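You operate a simulated robot arm through the tools that you are given. There is no shell and no other tool. Be economical: measure what you need, move in short steps, check, and stop when the job is done.

Carry out the task below with a simulated robot arm. There is one attempt and no reset: what you move stays moved.

TASK
Paste the title card's label on the blue hardback.
Fine: paste lid on its rest, paste on the patch, pink brush and lid back; label square in the middle, pink weight on it. Set down upright: pink brush. A coat counts when it lies all over at full strength: go over it till it gets no stronger.

The check looks at the end state, three seconds after you hand in, the way a careful person would. Anything else that was tipped, shoved, dropped, spilled or broken makes it a failure. Lids that push on must go on centred and level and be pressed home; caps that screw on are set level and turned clockwise until they are tight.

THE ROBOT
A 6-joint arm with a two-finger parallel gripper on a trunk, on a base that drives. Base frame: it is fixed to the floor where the robot stands at the start and does not move with it; the origin is under the middle of the robot, x ahead of it, y to its left, z up; the surface under the hand at the start is at about z = 86. Units: cm, degrees, N and s.
Its first joint turns from -166.0 to 166.0 degrees. Places, roughly: grey rest behind the labels [70, -20, 90]; middle of the blue hardback [50, 10, 90]; paste box [60, -10, 90]. Payload 3.91 kg.
Tool frame: the origin (TCP) lies between the finger pads and is the grasp point; the fingertips stand 3 cm ahead of it; z points along the fingers, y is the line along which they close. Largest opening 11 cm; finger width 2, thickness 1; the body of the gripper, 4.8 by 11.2 cm, starts 5.5 cm behind the TCP.
Orientation is that of the tool frame in the base frame, as a unit quaternion [x, y, z, w]. With the fingers straight down and closing along the base's y, the tool's x points along the base's -x, its y along +y and its z along -z.

THE INTERFACE
- The arm moves only by the tool arm_command. Its argument "motion" is text: rows parted by semicolons, each of 7 numbers parted by spaces: the shift along the base's x, y, z in cm, then the turn, a rotation vector about the base's x, y, z in degrees, then the opening in per cent of the stroke, from 0 (shut) to 100 (fully open). In form: dx dy dz wx wy wz claw; .... A call has 1 to 12 rows; each row shifts and turns the commanded pose from where the row before left it. Rows are played at 5 a second. More than 5 cm and 8.6 degrees between two rows, or a gripper value outside its range, and nothing of the call is played. A pose out of reach is approached as far as the arm can. The call stops where the force on the tool passes 90 N (or 10 N more than at its start, if that is more) or the arm is blocked; 0.2 s more then pass. Each finger travels about 15.3 cm/s and halts on what it meets, pressing with about 35 N; the grip force reading is that of the motor and also rises with nothing between the fingers. The clock runs only during rows and for 0.2 s after the last one: add rows that do not move to give the fingers time. It gives the time, the measured TCP pose, the force on the tool (base axes), the opening and the grip force at its end, in the units of the frame above (readings bear some noise), with the torque about the TCP (base axes, N m) and any sound that the robot's microphone picked up, and new pictures: "show" is both (left out), scene, wrist or none.
- Cameras (640 x 400 px; columns grow to the right, rows downward): "scene" is now at [19.95, 17, 137.92]; the picture's right is [-0.57, -0.82, 0.00], its down [-0.45, 0.32, -0.83] and it looks along [0.68, -0.48, -0.55] (base axes); focal length 227 px, centre (320, 200). "wrist" rides on the gripper at [7.2, 1.7, -10.3] in the tool frame; the picture's right is [-0.23, 0.97, 0.00], its down [-0.76, -0.18, -0.62] and it looks along [-0.61, -0.14, 0.78] (tool axes); focal length 222 px, centre (320, 200).
- drive_base(legs): drives the robot by 1 to 6 legs, each [ahead, turn to the left] in cm and degrees, along the robot's own axes; the way and the turn of a leg run together, so that a leg with both is an arc; at most 150 cm and 180 degrees a leg. The arm and the cameras ride along, it lands a little off, and it stops where it bumps. It gives what a move gives, and a new picture of the scene camera.
- turn_head(pan, tilt): turns the head with the scene camera to pan (to the left, within 120 degrees either way) and tilt (down, from -29 to 69), counted from straight ahead of the robot. It gives what a move gives, and a new picture of the scene camera.
- measure_at(camera, pixels): for up to 12 pixels [column, row] of the newest picture of that camera ("zoom" is the newest enlarged one), the place [x, y, z] in the base frame of the surface seen there, good to about 0.2 cm, but the place of the scene camera against the robot may be out by one fixed shift of up to 2.5 cm in any direction. It takes no simulated time.
- close_up(camera, box): a new picture of the part [left, top, right, bottom] of that camera's present view, enlarged. It takes no simulated time.
- job_done(): hands the job in; it is judged then, once.

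Work in short steps. Measure before you move; look again where a grasp or a placing could have gone wrong, and mend it. You have 80 turns and 260 pictures in all, those below and enlarged ones among them. Open the gripper and draw the arm clear of the work before you hand the job in, unless the task says otherwise; then end with one line.

The tools are called as a command line: name --argument value ..., lists and objects as JSON in quotes. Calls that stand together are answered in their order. arm_command: Moves the arm, as the interface text tells. Its arguments: {"type":"object","properties":{"motion":{"type":"string"},"show":{"type":"string","enum":["both","scene","wrist","none"]}},"required":["motion"]} The other tools are called the same way: drive_base (legs) drives the base; turn_head (pan, tilt) turns the head that bears the scene camera; measure_at (camera, pixels) gives the place of the surface under pixels of a picture; close_up (camera, box) takes an enlarged picture of a part of a camera's view; job_done () hands the job in.

At the start:

```text
clock: 0.0
eef_pos: [59.2, 18.22, 125.52]
tcp_rot: [0.0, 1.0, -0.001, 0.0]
contact_force: [-0.2, -0.4, 0.5]
ft_torque: [-0.01, 0.01, -0.02]
opening: 11.01
grasp_force: 0.0
robot x, y, heading: [0.33, -0.16, 0.1]
head pan, tilt: [-35.1, 33.5]
```

scene: 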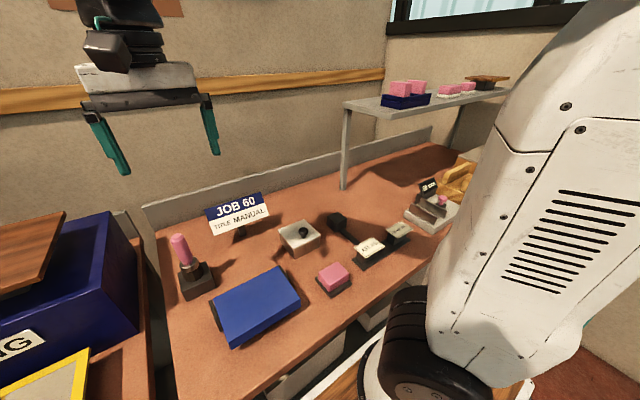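
wrist: 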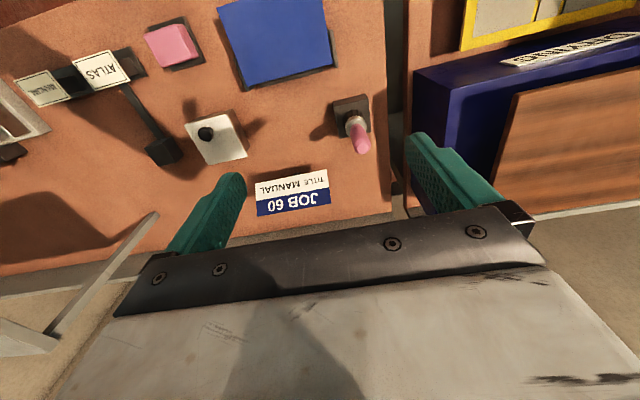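

The pictures show the title card, brush in a holder (190,265), paste box (300,235), weight (333,278) and two labels on a stand. I'll enlarge the work area for detail.

close_up --camera "scene" --box '[150, 160, 310, 350]'

close_up --camera "scene" --box '[270, 170, 470, 300]'

close_up --camera "wrist" --box '[0, 0, 400, 230]'

measure_at --camera "wrist" --pixels '[[205, 133], [215, 137], [275, 40], [99, 69], [41, 87], [170, 45], [352, 120], [362, 145], [160, 150], [300, 120]]'

```text
2.11 times, centred on (230, 255) of scene
```

zoom: 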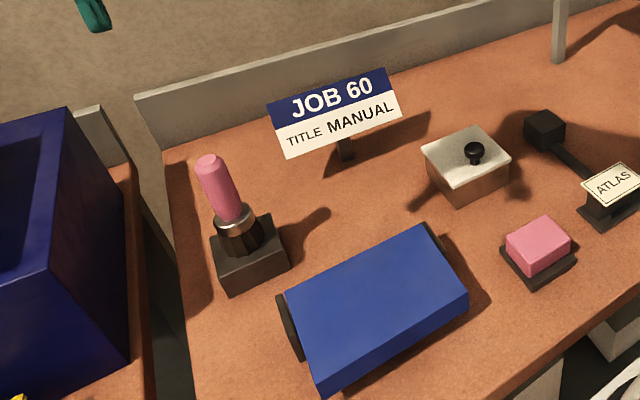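

```text
3.08 times, centred on (370, 235) of scene
```

zoom: 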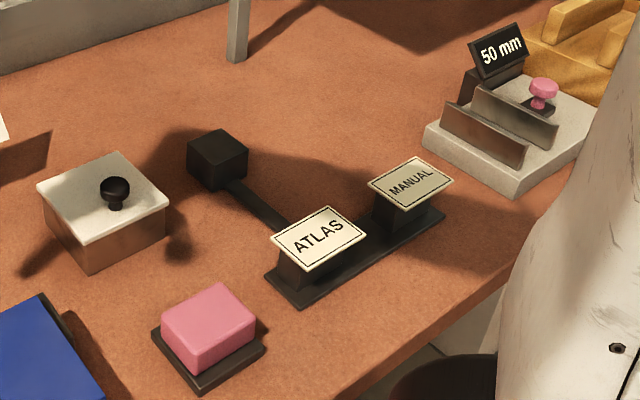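

```text
1.60 times, centred on (200, 115) of wrist
```

zoom: 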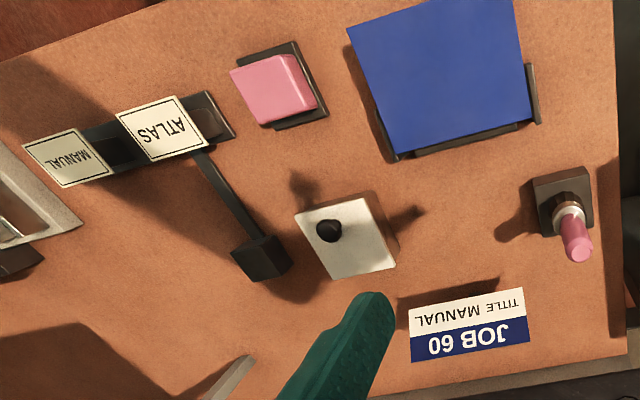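

```text
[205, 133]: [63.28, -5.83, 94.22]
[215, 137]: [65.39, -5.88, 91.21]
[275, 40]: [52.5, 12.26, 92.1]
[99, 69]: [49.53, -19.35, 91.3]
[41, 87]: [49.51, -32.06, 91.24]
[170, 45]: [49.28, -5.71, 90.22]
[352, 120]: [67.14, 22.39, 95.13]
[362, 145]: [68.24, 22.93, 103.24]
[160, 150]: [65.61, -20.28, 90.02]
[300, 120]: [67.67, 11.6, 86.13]
```

The title card says MANUAL, so the label is the one at about (49.5,-32). I'll look at the 50 mm item, the shelf and the book in detail before choosing the weight.

turn_head --pan -45 --tilt 38

close_up --camera "wrist" --box '[200, 0, 400, 125]'

measure_at --camera "wrist" --pixels '[[219, 8], [323, 2], [331, 64], [249, 84], [255, 75], [72, 60], [112, 52], [129, 76], [90, 88], [14, 83], [49, 66], [69, 92], [40, 106]]'

```text
clock: 0.7
eef_pos: [59.29, 17.99, 125.47]
tcp_rot: [0.0, 1.0, 0.0, 0.0]
contact_force: [-0.3, -0.4, -0.6]
ft_torque: [-0.01, 0.02, 0.0]
opening: 11.02
grasp_force: 0.1
robot x, y, heading: [-0.16, 0.03, -0.3]
head pan, tilt: [-45.0, 38.0]
```

scene: 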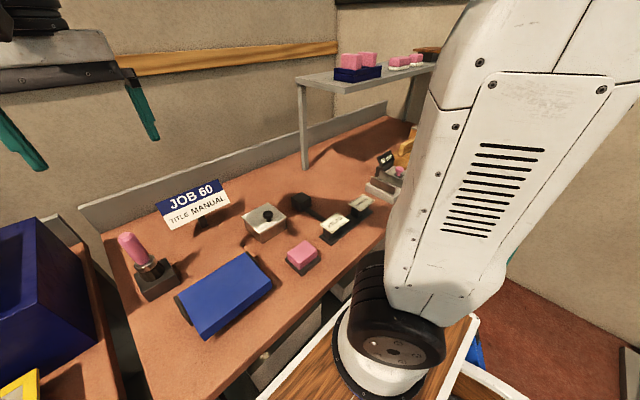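

```text
3.20 times, centred on (300, 62) of wrist
```

zoom: 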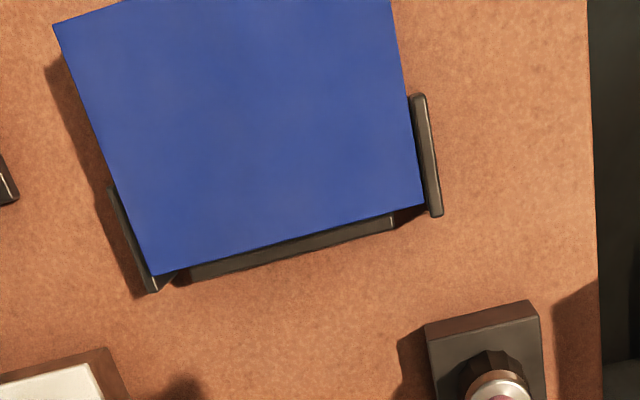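

```text
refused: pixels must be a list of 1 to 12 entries
```

No marked patch shows on the book. I'll measure corners from the wrist view now, then move the arm right to view the labels/50 mm item.

measure_at --camera "wrist" --pixels '[[219, 8], [322, 3], [329, 62], [251, 83], [74, 60], [111, 53], [128, 75], [92, 87], [16, 83], [48, 67], [67, 91], [42, 105]]'

arm_command --motion "0 -5 0 0 0 0 100;0 -5 0 0 0 0 100;0 -5 0 0 0 0 100;-2 -5 0 0 0 0 100;-2 -5 0 0 0 0 100;-2 -5 0 0 0 0 100;-2 -5 0 0 0 0 100; 0 0 0 0 0 0 100" --show "both"

```text
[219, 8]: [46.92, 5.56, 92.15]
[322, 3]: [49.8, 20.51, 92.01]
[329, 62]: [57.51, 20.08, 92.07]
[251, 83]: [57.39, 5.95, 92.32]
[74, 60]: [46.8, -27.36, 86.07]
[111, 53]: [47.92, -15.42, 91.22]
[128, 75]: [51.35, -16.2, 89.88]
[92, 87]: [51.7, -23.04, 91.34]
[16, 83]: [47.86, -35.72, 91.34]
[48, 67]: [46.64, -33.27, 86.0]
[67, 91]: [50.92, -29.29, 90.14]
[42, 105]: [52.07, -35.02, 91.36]
```

```text
refused: row 4 steps farther than a row can; nothing moved
```

The row was too long; resend with shorter steps.

arm_command --motion "0 -5 0 0 0 0 100;0 -5 0 0 0 0 100;0 -5 0 0 0 0 100;-2 -4.5 0 0 0 0 100;-2 -4.5 0 0 0 0 100;-2 -4.5 0 0 0 0 100;-2 -4.5 0 0 0 0 100;-2 -4.5 0 0 0 0 100; 0 0 0 0 0 0 100" --show "both"

```text
clock: 2.7
eef_pos: [49.1, -19.55, 125.64]
tcp_rot: [0.0, 1.0, 0.0, 0.001]
contact_force: [0.1, 0.6, 0.7]
ft_torque: [-0.01, 0.0, 0.01]
opening: 11.0
grasp_force: 0.0
robot x, y, heading: [-0.27, -0.37, -0.1]
head pan, tilt: [-45.0, 38.0]
```

scene: 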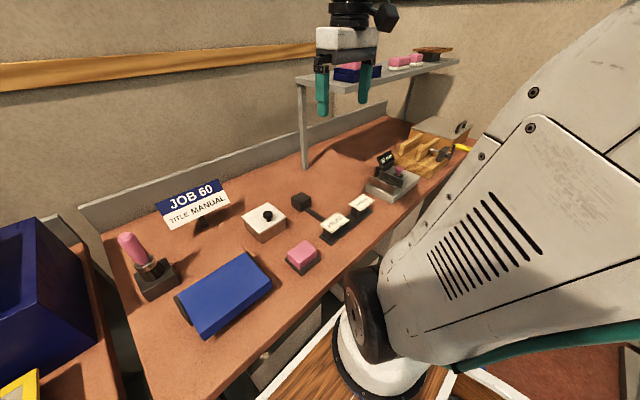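
wrist: 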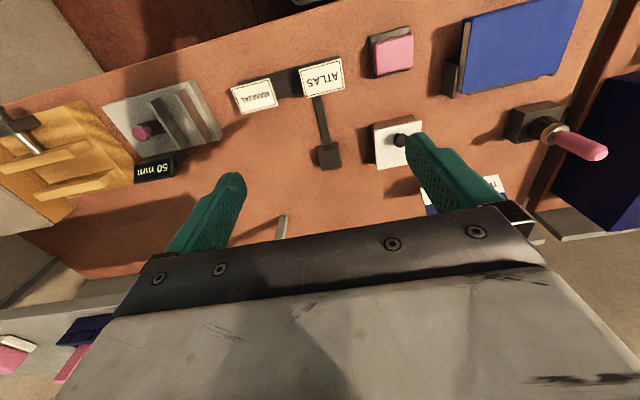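

Everything is in view now. I'll zoom wrist on labels/weight/box for precise corners.

close_up --camera "wrist" --box '[220, 20, 428, 150]'

close_up --camera "wrist" --box '[360, 0, 620, 162]'

close_up --camera "wrist" --box '[220, 50, 420, 175]'

measure_at --camera "wrist" --pixels '[[319, 149], [331, 149], [400, 140], [372, 130], [410, 118], [250, 95], [320, 78], [371, 35], [410, 29], [412, 67], [375, 76]]'

```text
3.08 times, centred on (324, 85) of wrist
```

zoom: 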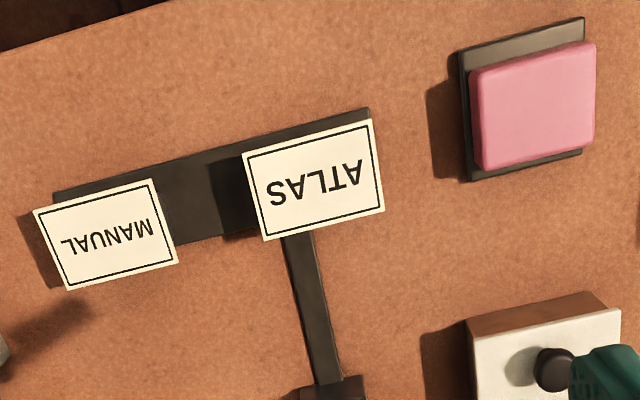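

```text
2.46 times, centred on (490, 81) of wrist
```

zoom: 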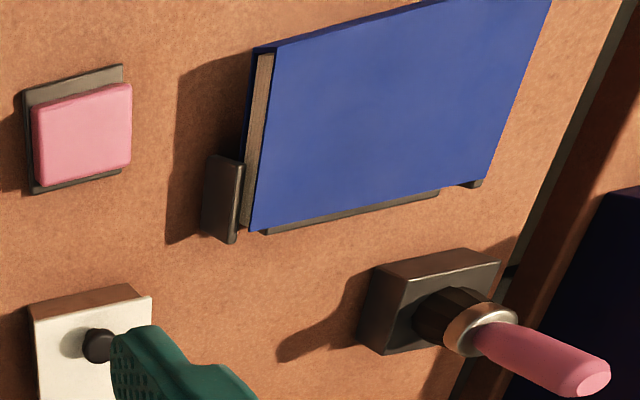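

```text
3.20 times, centred on (320, 112) of wrist
```

zoom: 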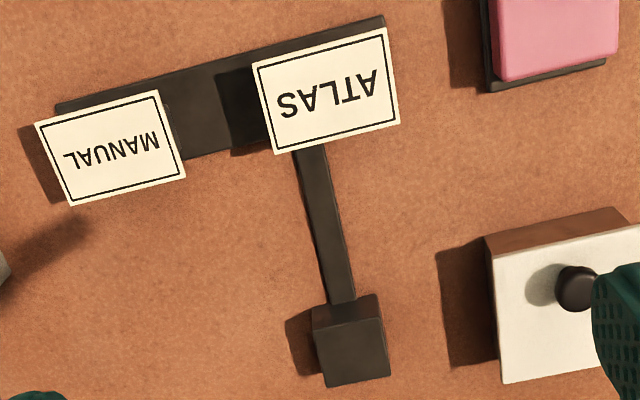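

```text
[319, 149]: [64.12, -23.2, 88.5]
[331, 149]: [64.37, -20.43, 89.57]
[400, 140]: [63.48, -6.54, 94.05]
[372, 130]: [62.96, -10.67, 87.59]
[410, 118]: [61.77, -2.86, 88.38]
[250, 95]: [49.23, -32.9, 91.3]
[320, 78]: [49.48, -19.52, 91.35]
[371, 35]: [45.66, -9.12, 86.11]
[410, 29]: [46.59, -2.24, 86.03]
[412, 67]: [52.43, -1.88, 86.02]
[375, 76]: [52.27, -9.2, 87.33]
```

I'll measure exact corners in the newest zoom: label MANUAL, rest block, paste box lid and knob.

measure_at --camera "zoom" --pixels '[[40, 125], [155, 93], [182, 176], [73, 202], [317, 340], [381, 329], [387, 373], [328, 384], [571, 285], [494, 262], [506, 378], [632, 244]]'

close_up --camera "wrist" --box '[360, 0, 620, 162]'

```text
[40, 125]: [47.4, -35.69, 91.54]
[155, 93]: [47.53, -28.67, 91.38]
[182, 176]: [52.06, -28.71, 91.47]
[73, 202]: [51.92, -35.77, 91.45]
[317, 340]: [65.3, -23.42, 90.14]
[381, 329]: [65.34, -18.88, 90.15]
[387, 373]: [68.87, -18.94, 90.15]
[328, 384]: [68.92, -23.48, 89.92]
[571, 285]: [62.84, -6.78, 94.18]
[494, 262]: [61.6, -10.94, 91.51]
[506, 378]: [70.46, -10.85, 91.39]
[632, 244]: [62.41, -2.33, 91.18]
```

```text
2.46 times, centred on (490, 81) of wrist
```

zoom: 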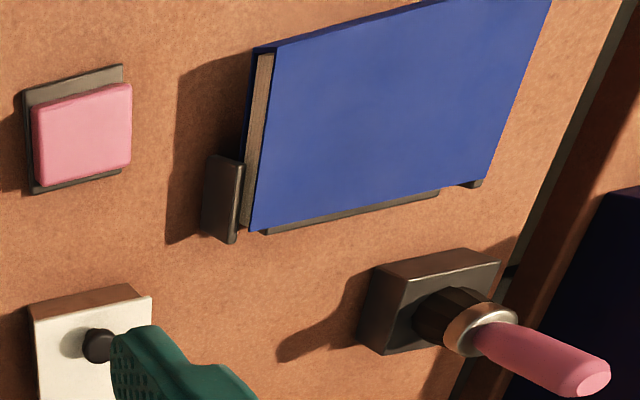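

Label MANUAL centre ≈ (49.7,-32.2,91.4), rest ≈ (67,-21,90), knob ≈ (63,-6.7,94), book top ≈ x 47–57.5, y 5.7–20.3, z 92. The weight at (49,-5.7) is too close to reach, so I back the robot off 13 cm.

drive_base --legs '[[-13, 0]]'

arm_command --motion "0 5 0 0 0 0 100;0 5 0 0 0 0 100;0 5 0 0 0 0 100;0 5 0 0 0 0 100;0 0 0 0 0 0 100;0 0 0 0 0 0 100" --show "both"

```text
clock: 4.0
eef_pos: [36.0, -19.49, 125.47]
tcp_rot: [0.001, 1.0, 0.0, -0.001]
contact_force: [-0.2, -0.8, 0.6]
ft_torque: [-0.04, 0.03, 0.04]
opening: 10.99
grasp_force: 0.0
robot x, y, heading: [-13.26, 0.09, 0.1]
head pan, tilt: [-45.0, 38.0]
```

scene: 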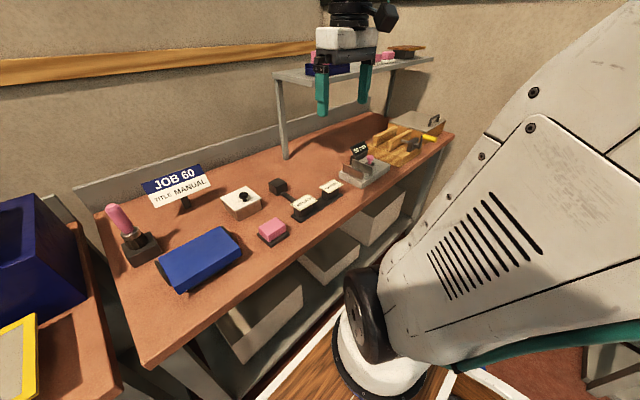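

```text
clock: 5.4
eef_pos: [36.03, 0.54, 125.7]
tcp_rot: [0.002, 1.0, 0.001, -0.001]
contact_force: [0.0, -0.2, -0.3]
ft_torque: [0.0, 0.0, 0.0]
opening: 11.01
grasp_force: 0.0
robot x, y, heading: [-13.39, -0.25, 0.0]
head pan, tilt: [-45.0, 38.0]
```

scene: 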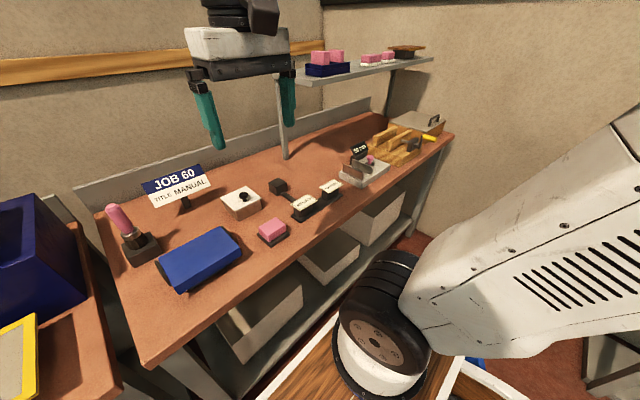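
wrist: 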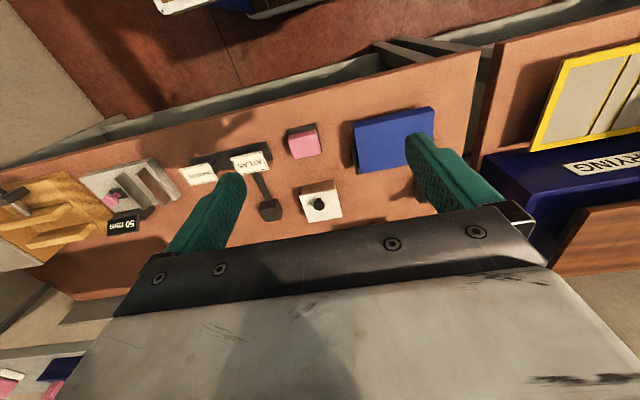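

Now zoom the wrist view on book/weight/box for corner positions.

close_up --camera "wrist" --box '[270, 95, 446, 225]'

```text
3.08 times, centred on (358, 160) of wrist
```

zoom: 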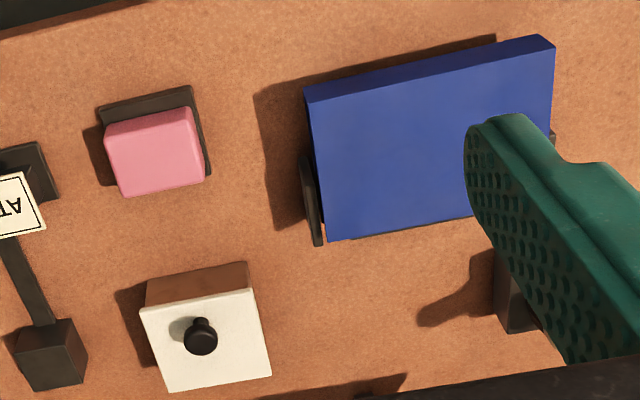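

measure_at --camera "zoom" --pixels '[[312, 105], [554, 53], [330, 238], [470, 212], [112, 140], [188, 112], [203, 178], [128, 192], [144, 312], [249, 292], [269, 373], [171, 388]]'

measure_at --camera "zoom" --pixels '[[200, 338], [200, 325], [187, 338], [213, 338], [205, 352], [25, 353], [75, 346], [85, 380]]'

```text
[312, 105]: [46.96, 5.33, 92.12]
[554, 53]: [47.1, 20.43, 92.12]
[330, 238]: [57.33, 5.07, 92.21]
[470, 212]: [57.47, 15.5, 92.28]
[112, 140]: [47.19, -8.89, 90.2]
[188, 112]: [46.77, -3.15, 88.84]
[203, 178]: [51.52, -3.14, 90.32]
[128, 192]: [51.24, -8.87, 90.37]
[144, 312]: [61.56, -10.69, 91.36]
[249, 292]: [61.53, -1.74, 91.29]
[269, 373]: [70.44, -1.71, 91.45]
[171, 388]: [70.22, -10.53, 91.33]
```

```text
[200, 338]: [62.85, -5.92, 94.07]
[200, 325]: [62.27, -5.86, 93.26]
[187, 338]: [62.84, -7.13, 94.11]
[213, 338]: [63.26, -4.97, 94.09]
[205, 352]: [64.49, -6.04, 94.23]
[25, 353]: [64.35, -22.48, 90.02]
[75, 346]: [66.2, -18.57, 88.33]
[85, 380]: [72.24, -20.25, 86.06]
```

Book top is x 46.95–57.4, y 5.2–20.5 (centre ≈ (52.15,12.85), z 92.1); knob centre ≈ (63.4,-6.05), top 94.2, off the lid centre (65.95,-6.2) in x. I go above the knob, turning the fingers to close along x so they resist the lid's lever.

arm_command --motion "2.49 -0.6 -1.5 0 0 8.2 100;2.49 -0.6 -1.5 0 0 8.2 100;2.49 -0.6 -1.5 0 0 8.2 100;2.49 -0.6 -1.5 0 0 8.2 100;2.49 -0.6 -1.5 0 0 8.2 100;2.49 -0.6 -1.5 0 0 8.2 100;2.49 -0.6 -1.5 0 0 8.2 100;2.49 -0.6 -1.5 0 0 8.2 100;2.49 -0.6 -1.5 0 0 8.2 100;2.49 -0.6 -1.5 0 0 8.2 100;2.47 -0.59 -1.5 0 0 8 100;0 0 0 0 0 0 100" --show "both"

```text
clock: 8.0
eef_pos: [63.35, -6.34, 109.01]
tcp_rot: [0.707, -0.707, 0.0, 0.001]
contact_force: [-0.1, 0.1, 0.8]
ft_torque: [-0.01, 0.03, 0.01]
opening: 11.01
grasp_force: 0.0
robot x, y, heading: [-13.38, 0.15, -0.2]
head pan, tilt: [-45.0, 38.0]
```

scene: 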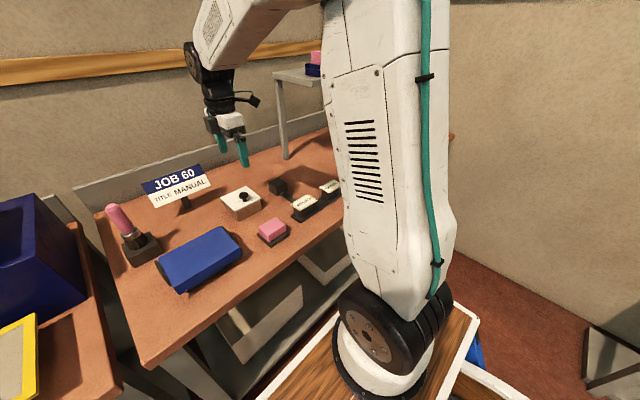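
wrist: 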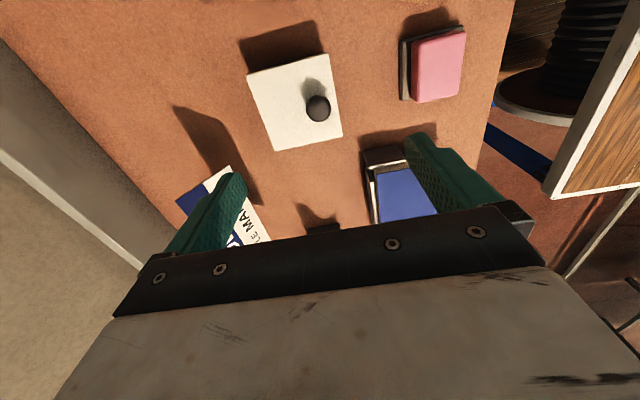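

Measure the knob from this nearer view, and lid corners, to check centre offsets.

measure_at --camera "wrist" --pixels '[[318, 108], [308, 108], [328, 108], [318, 98], [318, 117], [250, 78], [325, 57], [340, 135], [276, 148], [405, 40], [462, 28], [460, 96]]'

```text
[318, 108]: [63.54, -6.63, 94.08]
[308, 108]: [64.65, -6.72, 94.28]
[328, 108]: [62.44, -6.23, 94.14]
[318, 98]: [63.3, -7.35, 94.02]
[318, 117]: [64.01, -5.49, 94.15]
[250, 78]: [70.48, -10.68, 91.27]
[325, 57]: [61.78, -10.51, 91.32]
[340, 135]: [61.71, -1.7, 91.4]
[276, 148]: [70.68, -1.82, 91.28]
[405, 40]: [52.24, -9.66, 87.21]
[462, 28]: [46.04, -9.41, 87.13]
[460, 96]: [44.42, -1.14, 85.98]
```

Knob centre ≈ (63.5,-6.35). Descend to z≈94.9 with fingers around the knob, then close.

arm_command --motion "0.1 0 -4 0 0 0 60;0 0 -4 0 0 0 60;0 0 -3.5 0 0 0 60;0 0 -2.6 0 0 0 60;0 0 0 0 0 0 60;0 0 0 0 0 0 0;0 0 0 0 0 0 0;0 0 0 0 0 0 0;0 0 0 0 0 0 0" --show "both"

```text
clock: 10.0
eef_pos: [63.35, -6.24, 95.06]
tcp_rot: [-0.707, 0.708, -0.001, 0.0]
contact_force: [-0.1, -0.2, 0.1]
ft_torque: [0.01, 0.0, -0.03]
opening: 2.64
grasp_force: 35.2
robot x, y, heading: [-12.97, -0.03, 0.0]
head pan, tilt: [-45.0, 38.0]
```

scene: 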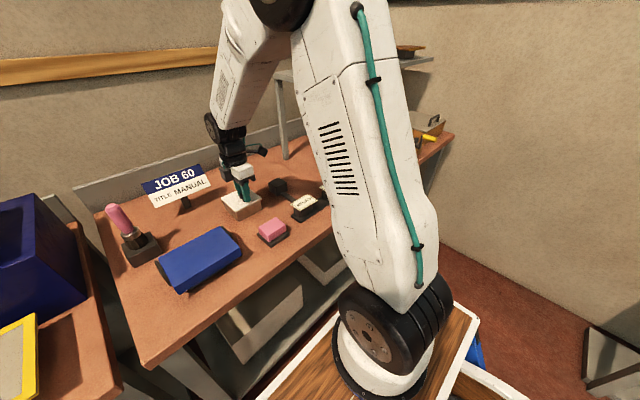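
wrist: 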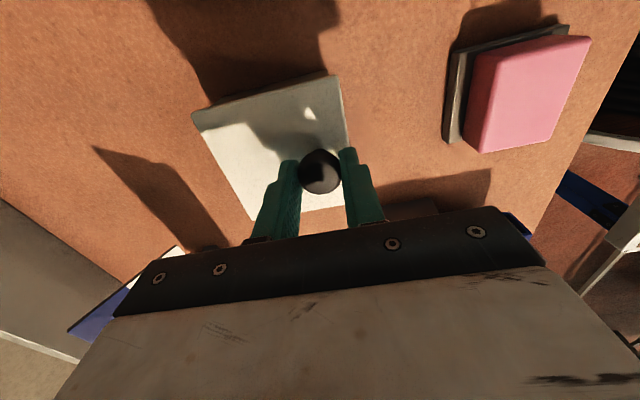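

Knob gripped (2.64 cm, 35 N). Lift straight up slowly.

arm_command --motion "0 0 0.5 0 0 0 0;0 0 0.5 0 0 0 0;0 0 1 0 0 0 0;0 0 2 0 0 0 0;0 0 3 0 0 0 0;0 0 3 0 0 0 0;0 0 0 0 0 0 0" --show "both"

close_up --camera "wrist" --box '[80, 40, 400, 240]'

close_up --camera "scene" --box '[200, 130, 320, 230]'

```text
clock: 11.6
eef_pos: [63.4, -6.14, 104.93]
tcp_rot: [-0.707, 0.708, 0.001, 0.0]
contact_force: [0.0, -0.3, 0.0]
ft_torque: [0.02, 0.06, 0.0]
opening: 2.66
grasp_force: 34.9
robot x, y, heading: [-13.03, -0.12, 0.2]
head pan, tilt: [-45.0, 38.0]
```

scene: 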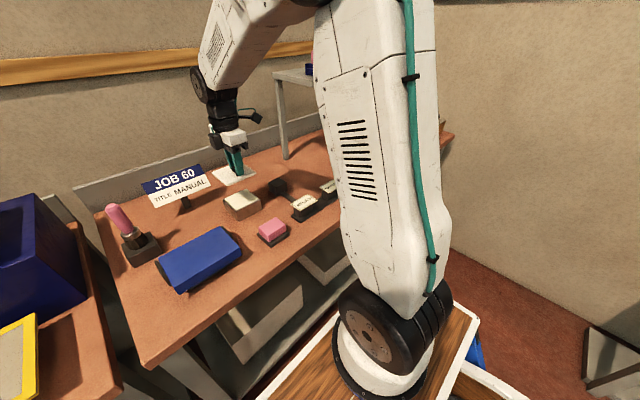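
wrist: 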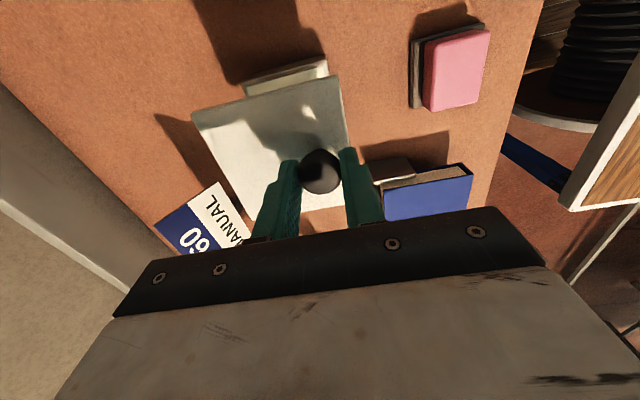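

```text
2.00 times, centred on (240, 140) of wrist
```

zoom: 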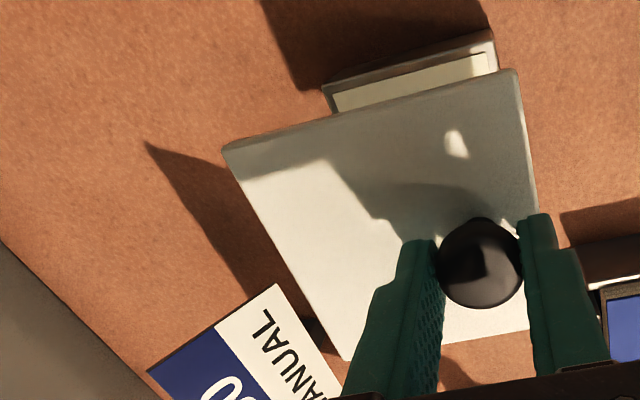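

```text
4.00 times, centred on (260, 180) of scene
```

zoom: 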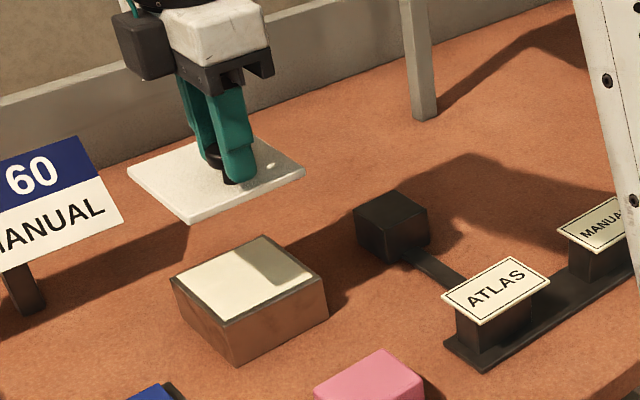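

Lid came up level. I measure the rest block with the scene zoom, using ATLAS label and box corners as offset reference.

measure_at --camera "zoom" --pixels '[[357, 213], [393, 193], [426, 206], [385, 227], [391, 210], [446, 295], [509, 259], [546, 284], [485, 322], [183, 281], [262, 241], [320, 277]]'

measure_at --camera "wrist" --pixels '[[197, 116], [336, 78], [250, 84], [325, 63]]'

```text
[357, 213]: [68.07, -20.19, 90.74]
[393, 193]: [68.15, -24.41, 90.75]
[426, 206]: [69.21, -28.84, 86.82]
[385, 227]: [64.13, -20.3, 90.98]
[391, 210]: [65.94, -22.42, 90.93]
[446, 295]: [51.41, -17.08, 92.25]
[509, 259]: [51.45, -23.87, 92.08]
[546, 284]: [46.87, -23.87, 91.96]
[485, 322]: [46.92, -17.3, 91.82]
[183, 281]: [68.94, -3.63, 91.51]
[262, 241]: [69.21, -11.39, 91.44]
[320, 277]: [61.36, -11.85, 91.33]
```

```text
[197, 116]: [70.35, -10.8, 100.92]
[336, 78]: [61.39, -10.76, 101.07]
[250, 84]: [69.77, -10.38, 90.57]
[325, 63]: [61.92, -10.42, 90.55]
```

Rest centre agrees at ≈ (66.5,-21.2), top 90.1. Move lid over it (shift 0.5,-14.9) and descend close.

arm_command --motion "0 -5 0 0 0 0 0;0.25 -5 0 0 0 0 0;0.25 -4.9 0 0 0 0 0;0 0 0 0 0 0 0;0 0 -4 0 0 0 0;0 0 -4 0 0 0 0;0 0 -1.2 0 0 0 0;0 0 0 0 0 0 0" --show "both"

close_up --camera "scene" --box '[220, 130, 340, 230]'

```text
clock: 13.4
eef_pos: [64.14, -20.88, 95.74]
tcp_rot: [-0.707, 0.708, 0.0, 0.0]
contact_force: [0.0, 0.6, -0.5]
ft_torque: [-0.01, 0.04, -0.01]
opening: 2.64
grasp_force: 35.3
robot x, y, heading: [-12.66, 0.29, 0.0]
head pan, tilt: [-45.0, 38.0]
```

scene: 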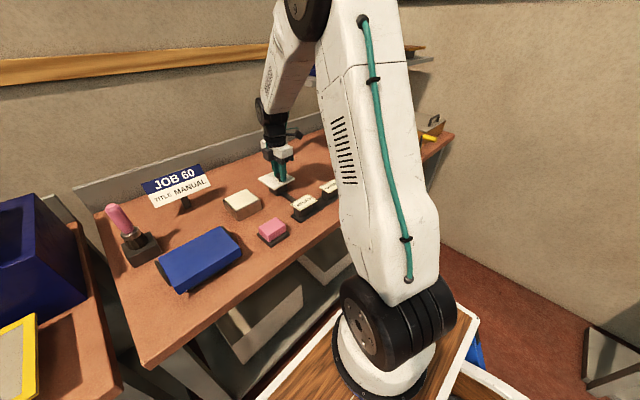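
wrist: 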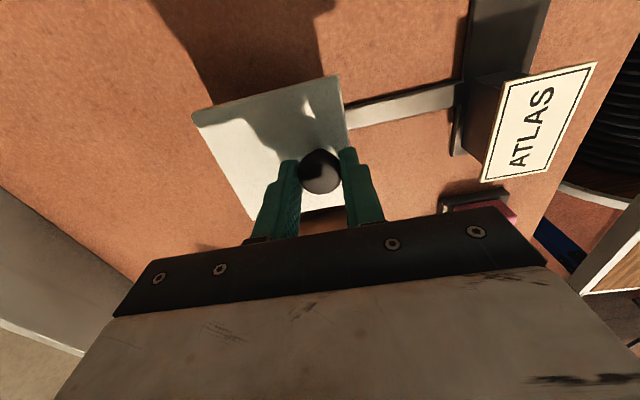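

```text
4.00 times, centred on (280, 180) of scene
```

zoom: 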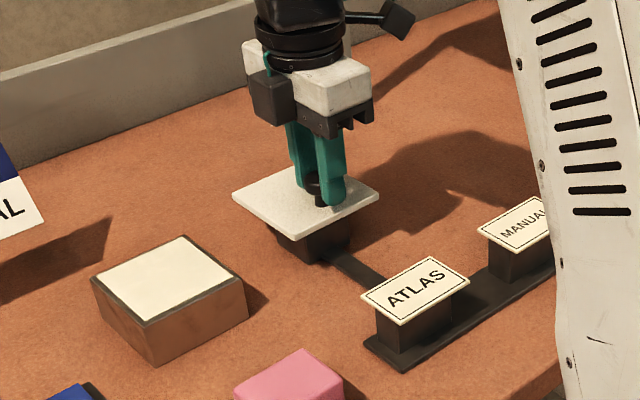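

Lid sits centred above the rest. Lower in small steps and watch the force.

arm_command --motion "0 0 -0.3 0 0 0 0;0 0 -0.3 0 0 0 0;0 0 -0.2 0 0 0 0;0 0 -0.2 0 0 0 0;0 0 0 0 0 0 0" --show "none"

```text
clock: 14.6
eef_pos: [64.01, -21.07, 94.66]
tcp_rot: [-0.706, 0.708, 0.0, 0.0]
contact_force: [0.0, -0.2, -0.7]
ft_torque: [0.01, 0.03, 0.0]
opening: 2.64
grasp_force: 35.1
robot x, y, heading: [-13.61, -0.17, -0.2]
head pan, tilt: [-45.0, 38.0]
```

arm_command --motion "0 0 -0.1 0 0 0 0;0 0 -0.1 0 0 0 0;0 0 0 0 0 0 0" --show "none"

close_up --camera "scene" --box '[250, 160, 310, 200]'

```text
clock: 15.4
eef_pos: [63.99, -21.08, 94.61]
tcp_rot: [-0.707, 0.707, -0.002, 0.001]
contact_force: [-1.9, -1.0, 21.9]
ft_torque: [0.01, -0.01, -0.02]
opening: 2.66
grasp_force: 34.7
robot x, y, heading: [-13.3, -0.11, 0.0]
head pan, tilt: [-45.0, 38.0]
```

```text
10.00 times, centred on (280, 180) of scene
```

zoom: 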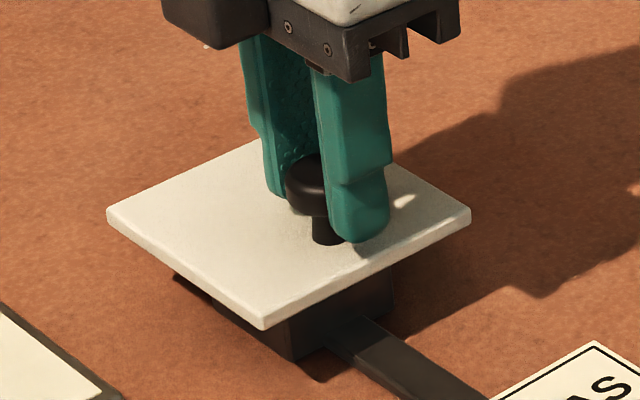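

Contact (22 N). Ease off, open and rise clear.

arm_command --motion "0 0 0.1 0 0 0 0;0 0 0 0 0 0 40;0 0 0 0 0 0 60;0 0 0 0 0 0 60;0 0 3 0 0 0 60;0 0 5 0 0 0 60;0 0 5 0 0 0 60;0 0 0 0 0 0 60" --show "both"

close_up --camera "scene" --box '[220, 150, 340, 230]'

```text
clock: 17.2
eef_pos: [63.98, -20.84, 107.78]
tcp_rot: [-0.706, 0.708, 0.0, 0.0]
contact_force: [-0.2, -0.3, 1.2]
ft_torque: [-0.01, 0.04, -0.03]
opening: 6.61
grasp_force: 0.1
robot x, y, heading: [-13.19, -0.12, -0.1]
head pan, tilt: [-45.0, 38.0]
```

scene: 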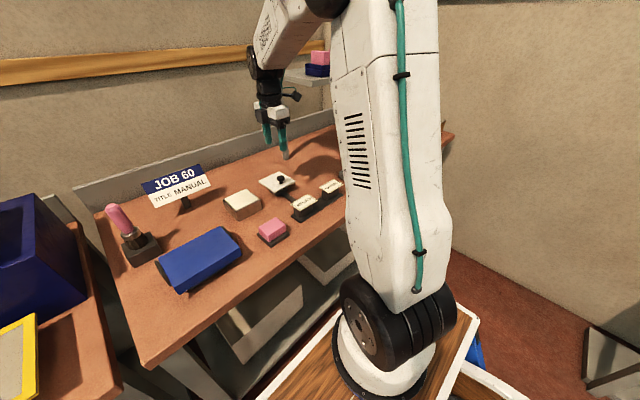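
wrist: 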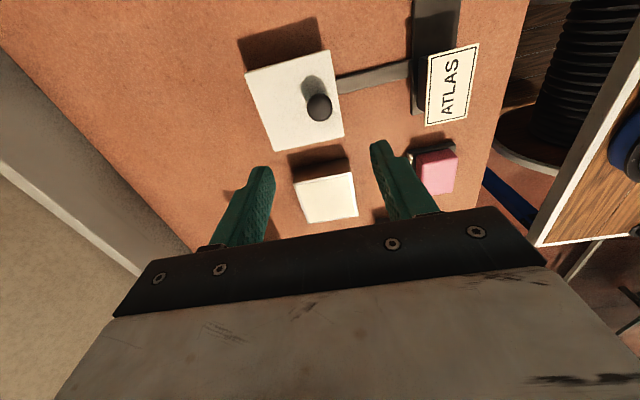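

```text
5.00 times, centred on (280, 190) of scene
```

zoom: 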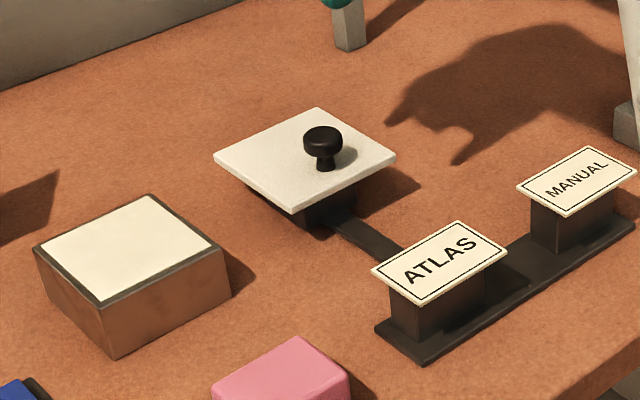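

Lid is on its rest and stable. Now move left toward the brush at height to view and measure it.

arm_command --motion "0.5 4 3 0 0 0 60;0.5 4 3 0 0 0 60;0.5 4 3 0 0 0 60;0.5 4 3 0 0 0 60;0.5 4.5 0 0 0 0 60;0.5 4.5 0 0 0 0 60;0.5 4.5 0 0 0 0 60;0 0 0 0 0 0 60" --show "both"

close_up --camera "scene" --box '[90, 190, 250, 300]'

```text
refused: row 1 steps farther than a row can; nothing moved
```

```text
3.64 times, centred on (170, 245) of scene
```

zoom: 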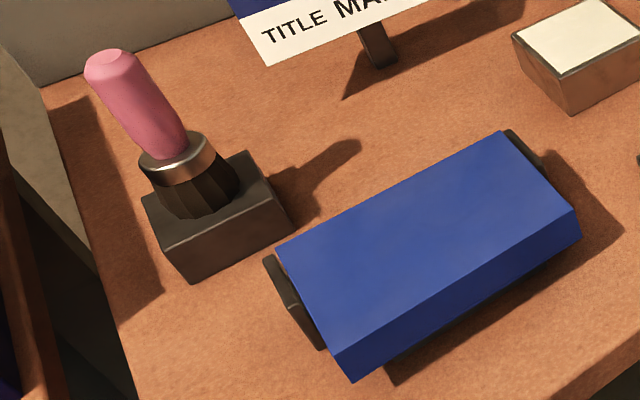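

Step was slightly over the limit; resend smaller.

arm_command --motion "0.5 4 2.5 0 0 0 60;0.5 4 2.5 0 0 0 60;0.5 4 2.5 0 0 0 60;0.5 4 2.5 0 0 0 60;0.5 4.5 1 0 0 0 60;0.5 4.5 0 0 0 0 60;0.5 4.5 0 0 0 0 60;0 0 0 0 0 0 60" --show "wrist"

```text
clock: 19.0
eef_pos: [67.57, 8.63, 118.58]
tcp_rot: [-0.707, 0.707, 0.0, 0.0]
contact_force: [-0.3, -0.7, 0.3]
ft_torque: [0.04, -0.05, 0.03]
opening: 6.57
grasp_force: 0.2
robot x, y, heading: [-12.99, 0.16, -0.2]
head pan, tilt: [-45.0, 38.0]
```

wrist: 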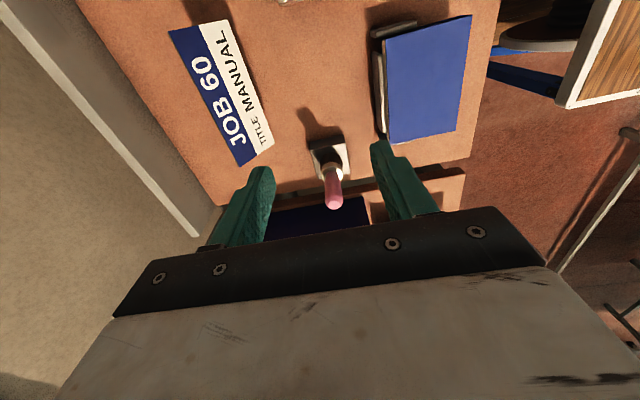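

close_up --camera "wrist" --box '[290, 110, 386, 220]'

measure_at --camera "wrist" --pixels '[[325, 200], [334, 202], [342, 200], [333, 186], [325, 186], [341, 186], [330, 170], [310, 150], [345, 145], [350, 165], [316, 170], [330, 193]]'

```text
3.64 times, centred on (338, 165) of wrist
```

zoom: 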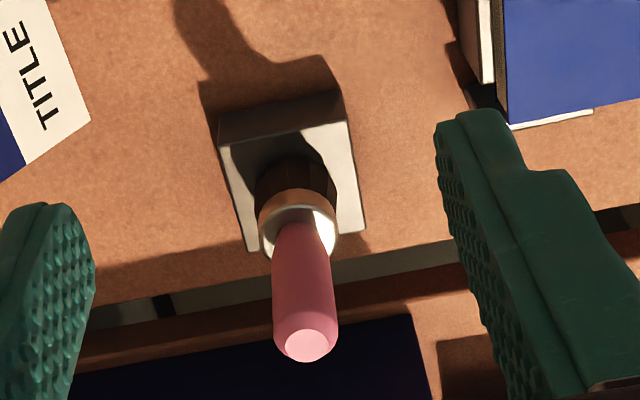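

```text
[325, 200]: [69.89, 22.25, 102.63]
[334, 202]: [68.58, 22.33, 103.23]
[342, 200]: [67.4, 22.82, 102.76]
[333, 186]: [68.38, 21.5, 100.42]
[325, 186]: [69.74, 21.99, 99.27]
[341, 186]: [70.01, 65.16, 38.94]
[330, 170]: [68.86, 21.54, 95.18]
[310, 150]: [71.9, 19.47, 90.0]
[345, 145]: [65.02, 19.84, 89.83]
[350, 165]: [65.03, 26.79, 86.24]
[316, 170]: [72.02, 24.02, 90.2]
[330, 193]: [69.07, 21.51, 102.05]
```

Handle axis ≈ (68.6,22.6), top 103.3, ferrule top ≈95.5. Move over it and look before descending.

arm_command --motion "0.3 4.6 0 0 0 0 60;0.4 4.7 0 0 0 0 60;0.3 4.7 0 0 0 0 60;0 0 0 0 0 0 60;0 0 -4 0 0 0 60;0 0 -4 0 0 0 60;0 0 0 0 0 0 60" --show "both"

close_up --camera "scene" --box '[60, 130, 220, 280]'

```text
clock: 20.6
eef_pos: [68.64, 22.79, 110.78]
tcp_rot: [-0.707, 0.708, 0.0, -0.001]
contact_force: [-0.6, -0.4, -0.4]
ft_torque: [0.02, 0.01, 0.03]
opening: 6.6
grasp_force: 0.1
robot x, y, heading: [-12.98, -0.04, 0.0]
head pan, tilt: [-45.0, 38.0]
```

scene: 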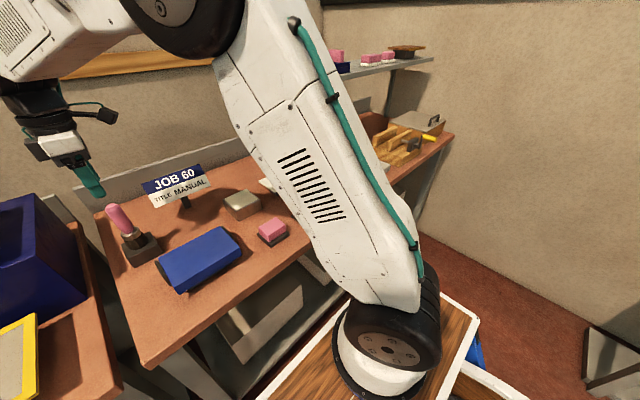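
wrist: 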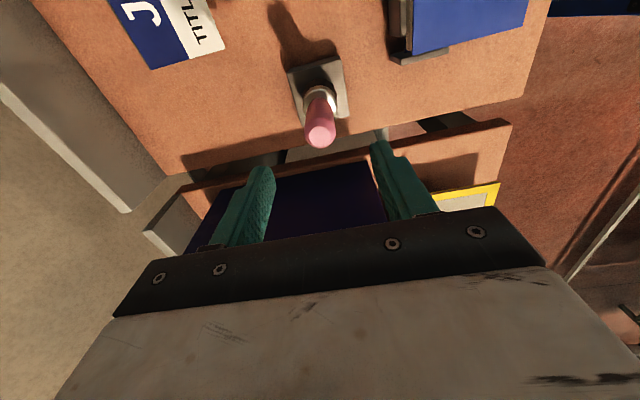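

```text
2.67 times, centred on (140, 205) of scene
```

zoom: 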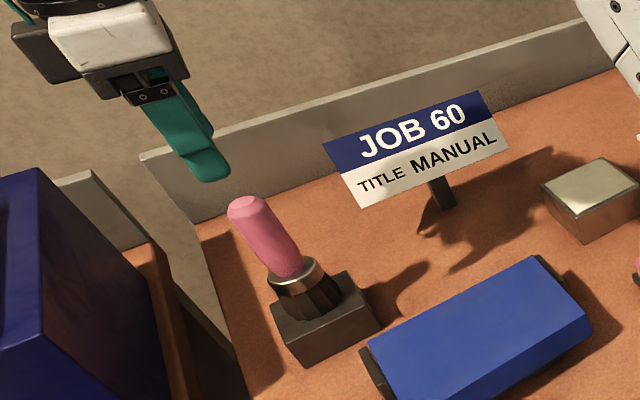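

Check the handle's exact position in this view before descending.

measure_at --camera "wrist" --pixels '[[321, 137], [308, 130], [334, 130], [321, 145], [320, 120], [288, 72], [340, 60], [348, 116], [303, 124]]'

```text
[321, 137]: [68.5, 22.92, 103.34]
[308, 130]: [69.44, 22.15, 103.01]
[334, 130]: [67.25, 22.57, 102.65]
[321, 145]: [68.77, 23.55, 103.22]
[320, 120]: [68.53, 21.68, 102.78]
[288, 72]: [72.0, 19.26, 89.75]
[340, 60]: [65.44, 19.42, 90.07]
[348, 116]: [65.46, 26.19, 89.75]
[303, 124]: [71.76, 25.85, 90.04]
```

Aligned to within ~0.1 cm. Descend to z≈99.3 and close on the handle.

arm_command --motion "-0.1 0 -4 0 0 0 60;0 0 -4 0 0 0 60;0 0 -3.5 0 0 0 60;0 0 0 0 0 0 60;0 0 0 0 0 0 0;0 0 0 0 0 0 0;0 0 0 0 0 0 0;0 0 0 0 0 0 0" --show "both"

```text
clock: 22.4
eef_pos: [68.58, 22.54, 99.29]
tcp_rot: [-0.706, 0.708, -0.001, 0.0]
contact_force: [-0.3, 0.1, -0.2]
ft_torque: [-0.04, 0.01, 0.04]
opening: 2.71
grasp_force: 35.0
robot x, y, heading: [-13.08, 0.41, -0.1]
head pan, tilt: [-45.0, 38.0]
```

scene: 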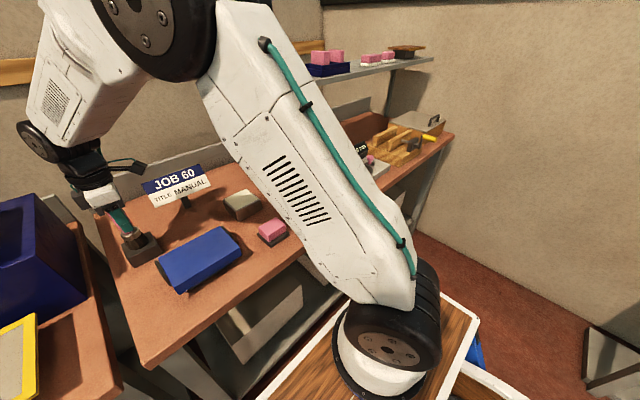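
wrist: 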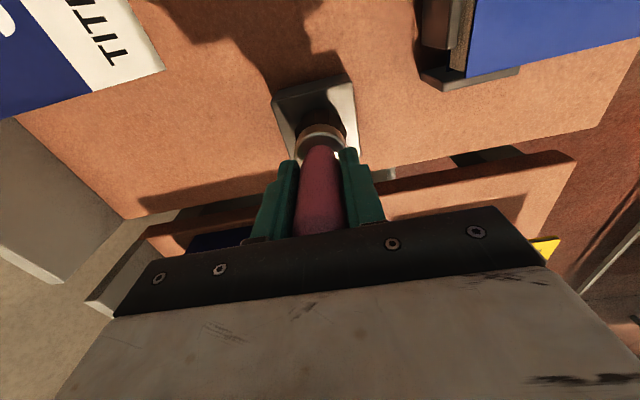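

Handle gripped (2.71 cm). Lift straight up 14 cm and look at the brush's lower end.

arm_command --motion "0 0 1 0 0 0 0;0 0 3 0 0 0 0;0 0 5 0 0 0 0;0 0 5 0 0 0 0;0 0 0 0 0 0 0;0 0 0 0 0 0 0" --show "both"

close_up --camera "scene" --box '[60, 140, 220, 280]'

close_up --camera "wrist" --box '[240, 60, 400, 180]'

```text
clock: 23.8
eef_pos: [68.4, 22.58, 113.33]
tcp_rot: [-0.706, 0.708, 0.0, 0.0]
contact_force: [-0.4, 0.0, -0.8]
ft_torque: [0.04, 0.01, 0.01]
opening: 2.69
grasp_force: 34.7
robot x, y, heading: [-12.99, -0.29, -0.1]
head pan, tilt: [-45.0, 38.0]
```

scene: 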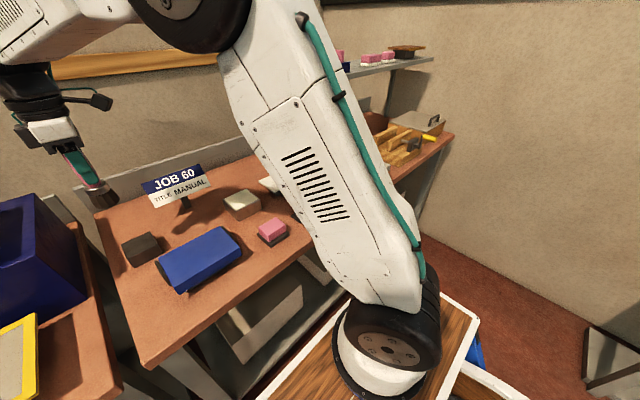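
wrist: 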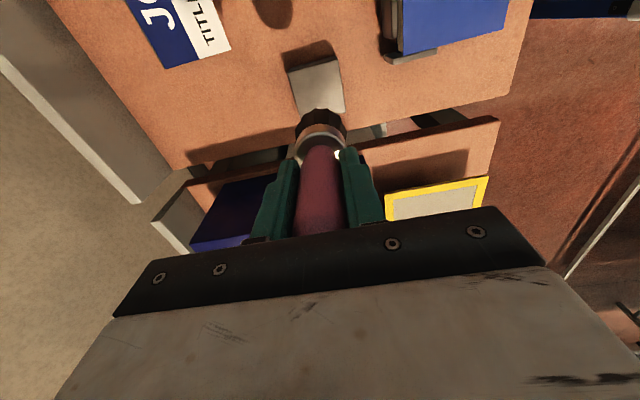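

```text
2.86 times, centred on (140, 210) of scene
```

zoom: 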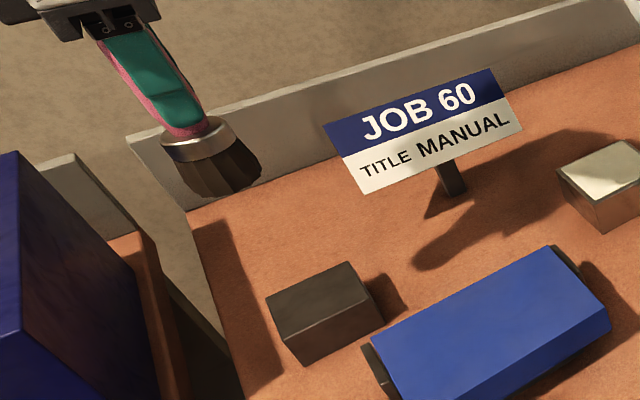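

```text
3.33 times, centred on (320, 120) of wrist
```

zoom: 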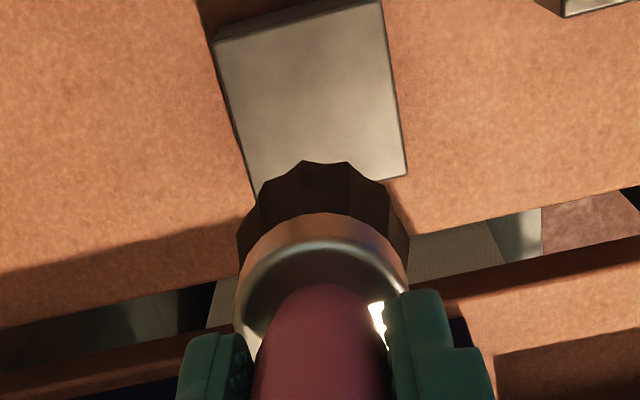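

The holder is a flat block; the brush stood on its top (90.05), so bristle end is ≈9.25 below TCP. Carry it over the paste box centre (66.1,-6.2).

arm_command --motion "-0.4 -4.8 0 0 0 0 0;-0.4 -4.8 0 0 0 0 0;-0.4 -4.8 0 0 0 0 0;-0.4 -4.8 0 0 0 0 0;-0.4 -4.8 0 0 0 0 0;-0.4 -4.8 0 0 0 0 0;0 0 0 0 0 0 0" --show "both"

close_up --camera "scene" --box '[190, 130, 310, 230]'

```text
clock: 25.4
eef_pos: [65.97, -6.47, 113.14]
tcp_rot: [-0.707, 0.708, 0.0, 0.0]
contact_force: [0.1, -0.6, 0.2]
ft_torque: [-0.01, 0.01, 0.02]
opening: 2.69
grasp_force: 35.6
robot x, y, heading: [-12.88, -0.23, -0.2]
head pan, tilt: [-45.0, 38.0]
```

scene: 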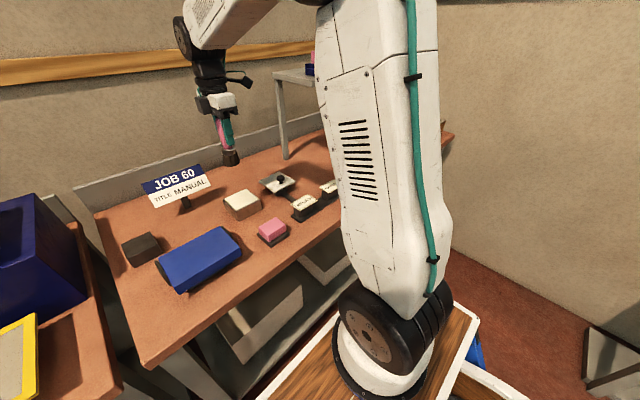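
wrist: 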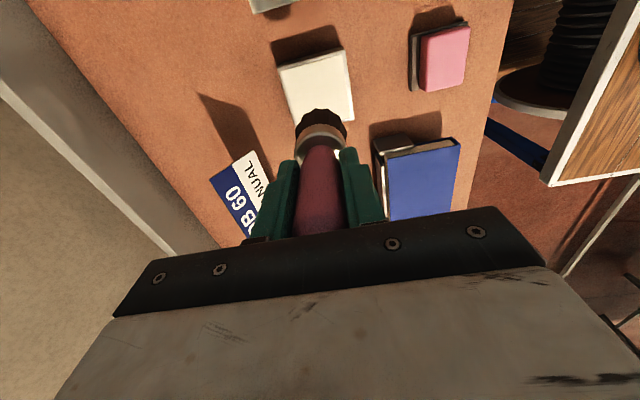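

```text
4.00 times, centred on (250, 180) of scene
```

zoom: 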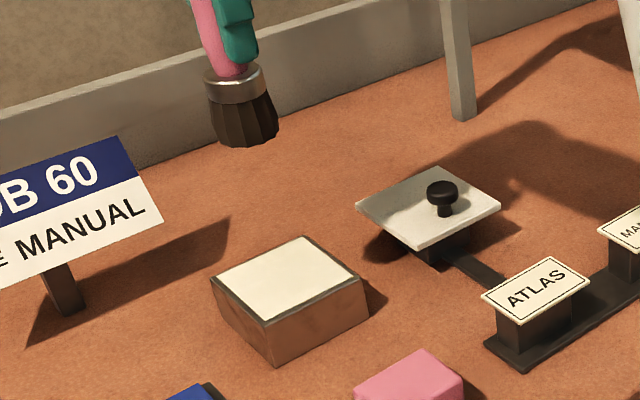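

Measure the paste surface and rim.

measure_at --camera "wrist" --pixels '[[300, 75], [335, 65], [345, 95], [300, 105], [279, 68], [342, 50], [354, 121]]'

measure_at --camera "zoom" --pixels '[[280, 275], [300, 262], [268, 314], [270, 325], [225, 276], [345, 276], [240, 140], [225, 144], [272, 128]]'

```text
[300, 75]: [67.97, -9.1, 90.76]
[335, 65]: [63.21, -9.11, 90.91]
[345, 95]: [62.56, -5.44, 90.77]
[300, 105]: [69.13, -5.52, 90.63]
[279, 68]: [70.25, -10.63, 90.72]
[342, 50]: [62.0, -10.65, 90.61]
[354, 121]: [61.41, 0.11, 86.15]
```

```text
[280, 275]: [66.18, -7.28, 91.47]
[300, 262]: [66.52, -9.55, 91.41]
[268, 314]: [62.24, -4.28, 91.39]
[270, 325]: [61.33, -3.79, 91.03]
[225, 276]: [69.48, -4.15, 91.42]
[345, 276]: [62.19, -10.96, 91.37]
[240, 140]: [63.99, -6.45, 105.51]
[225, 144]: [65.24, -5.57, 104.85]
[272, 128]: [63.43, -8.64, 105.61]
```

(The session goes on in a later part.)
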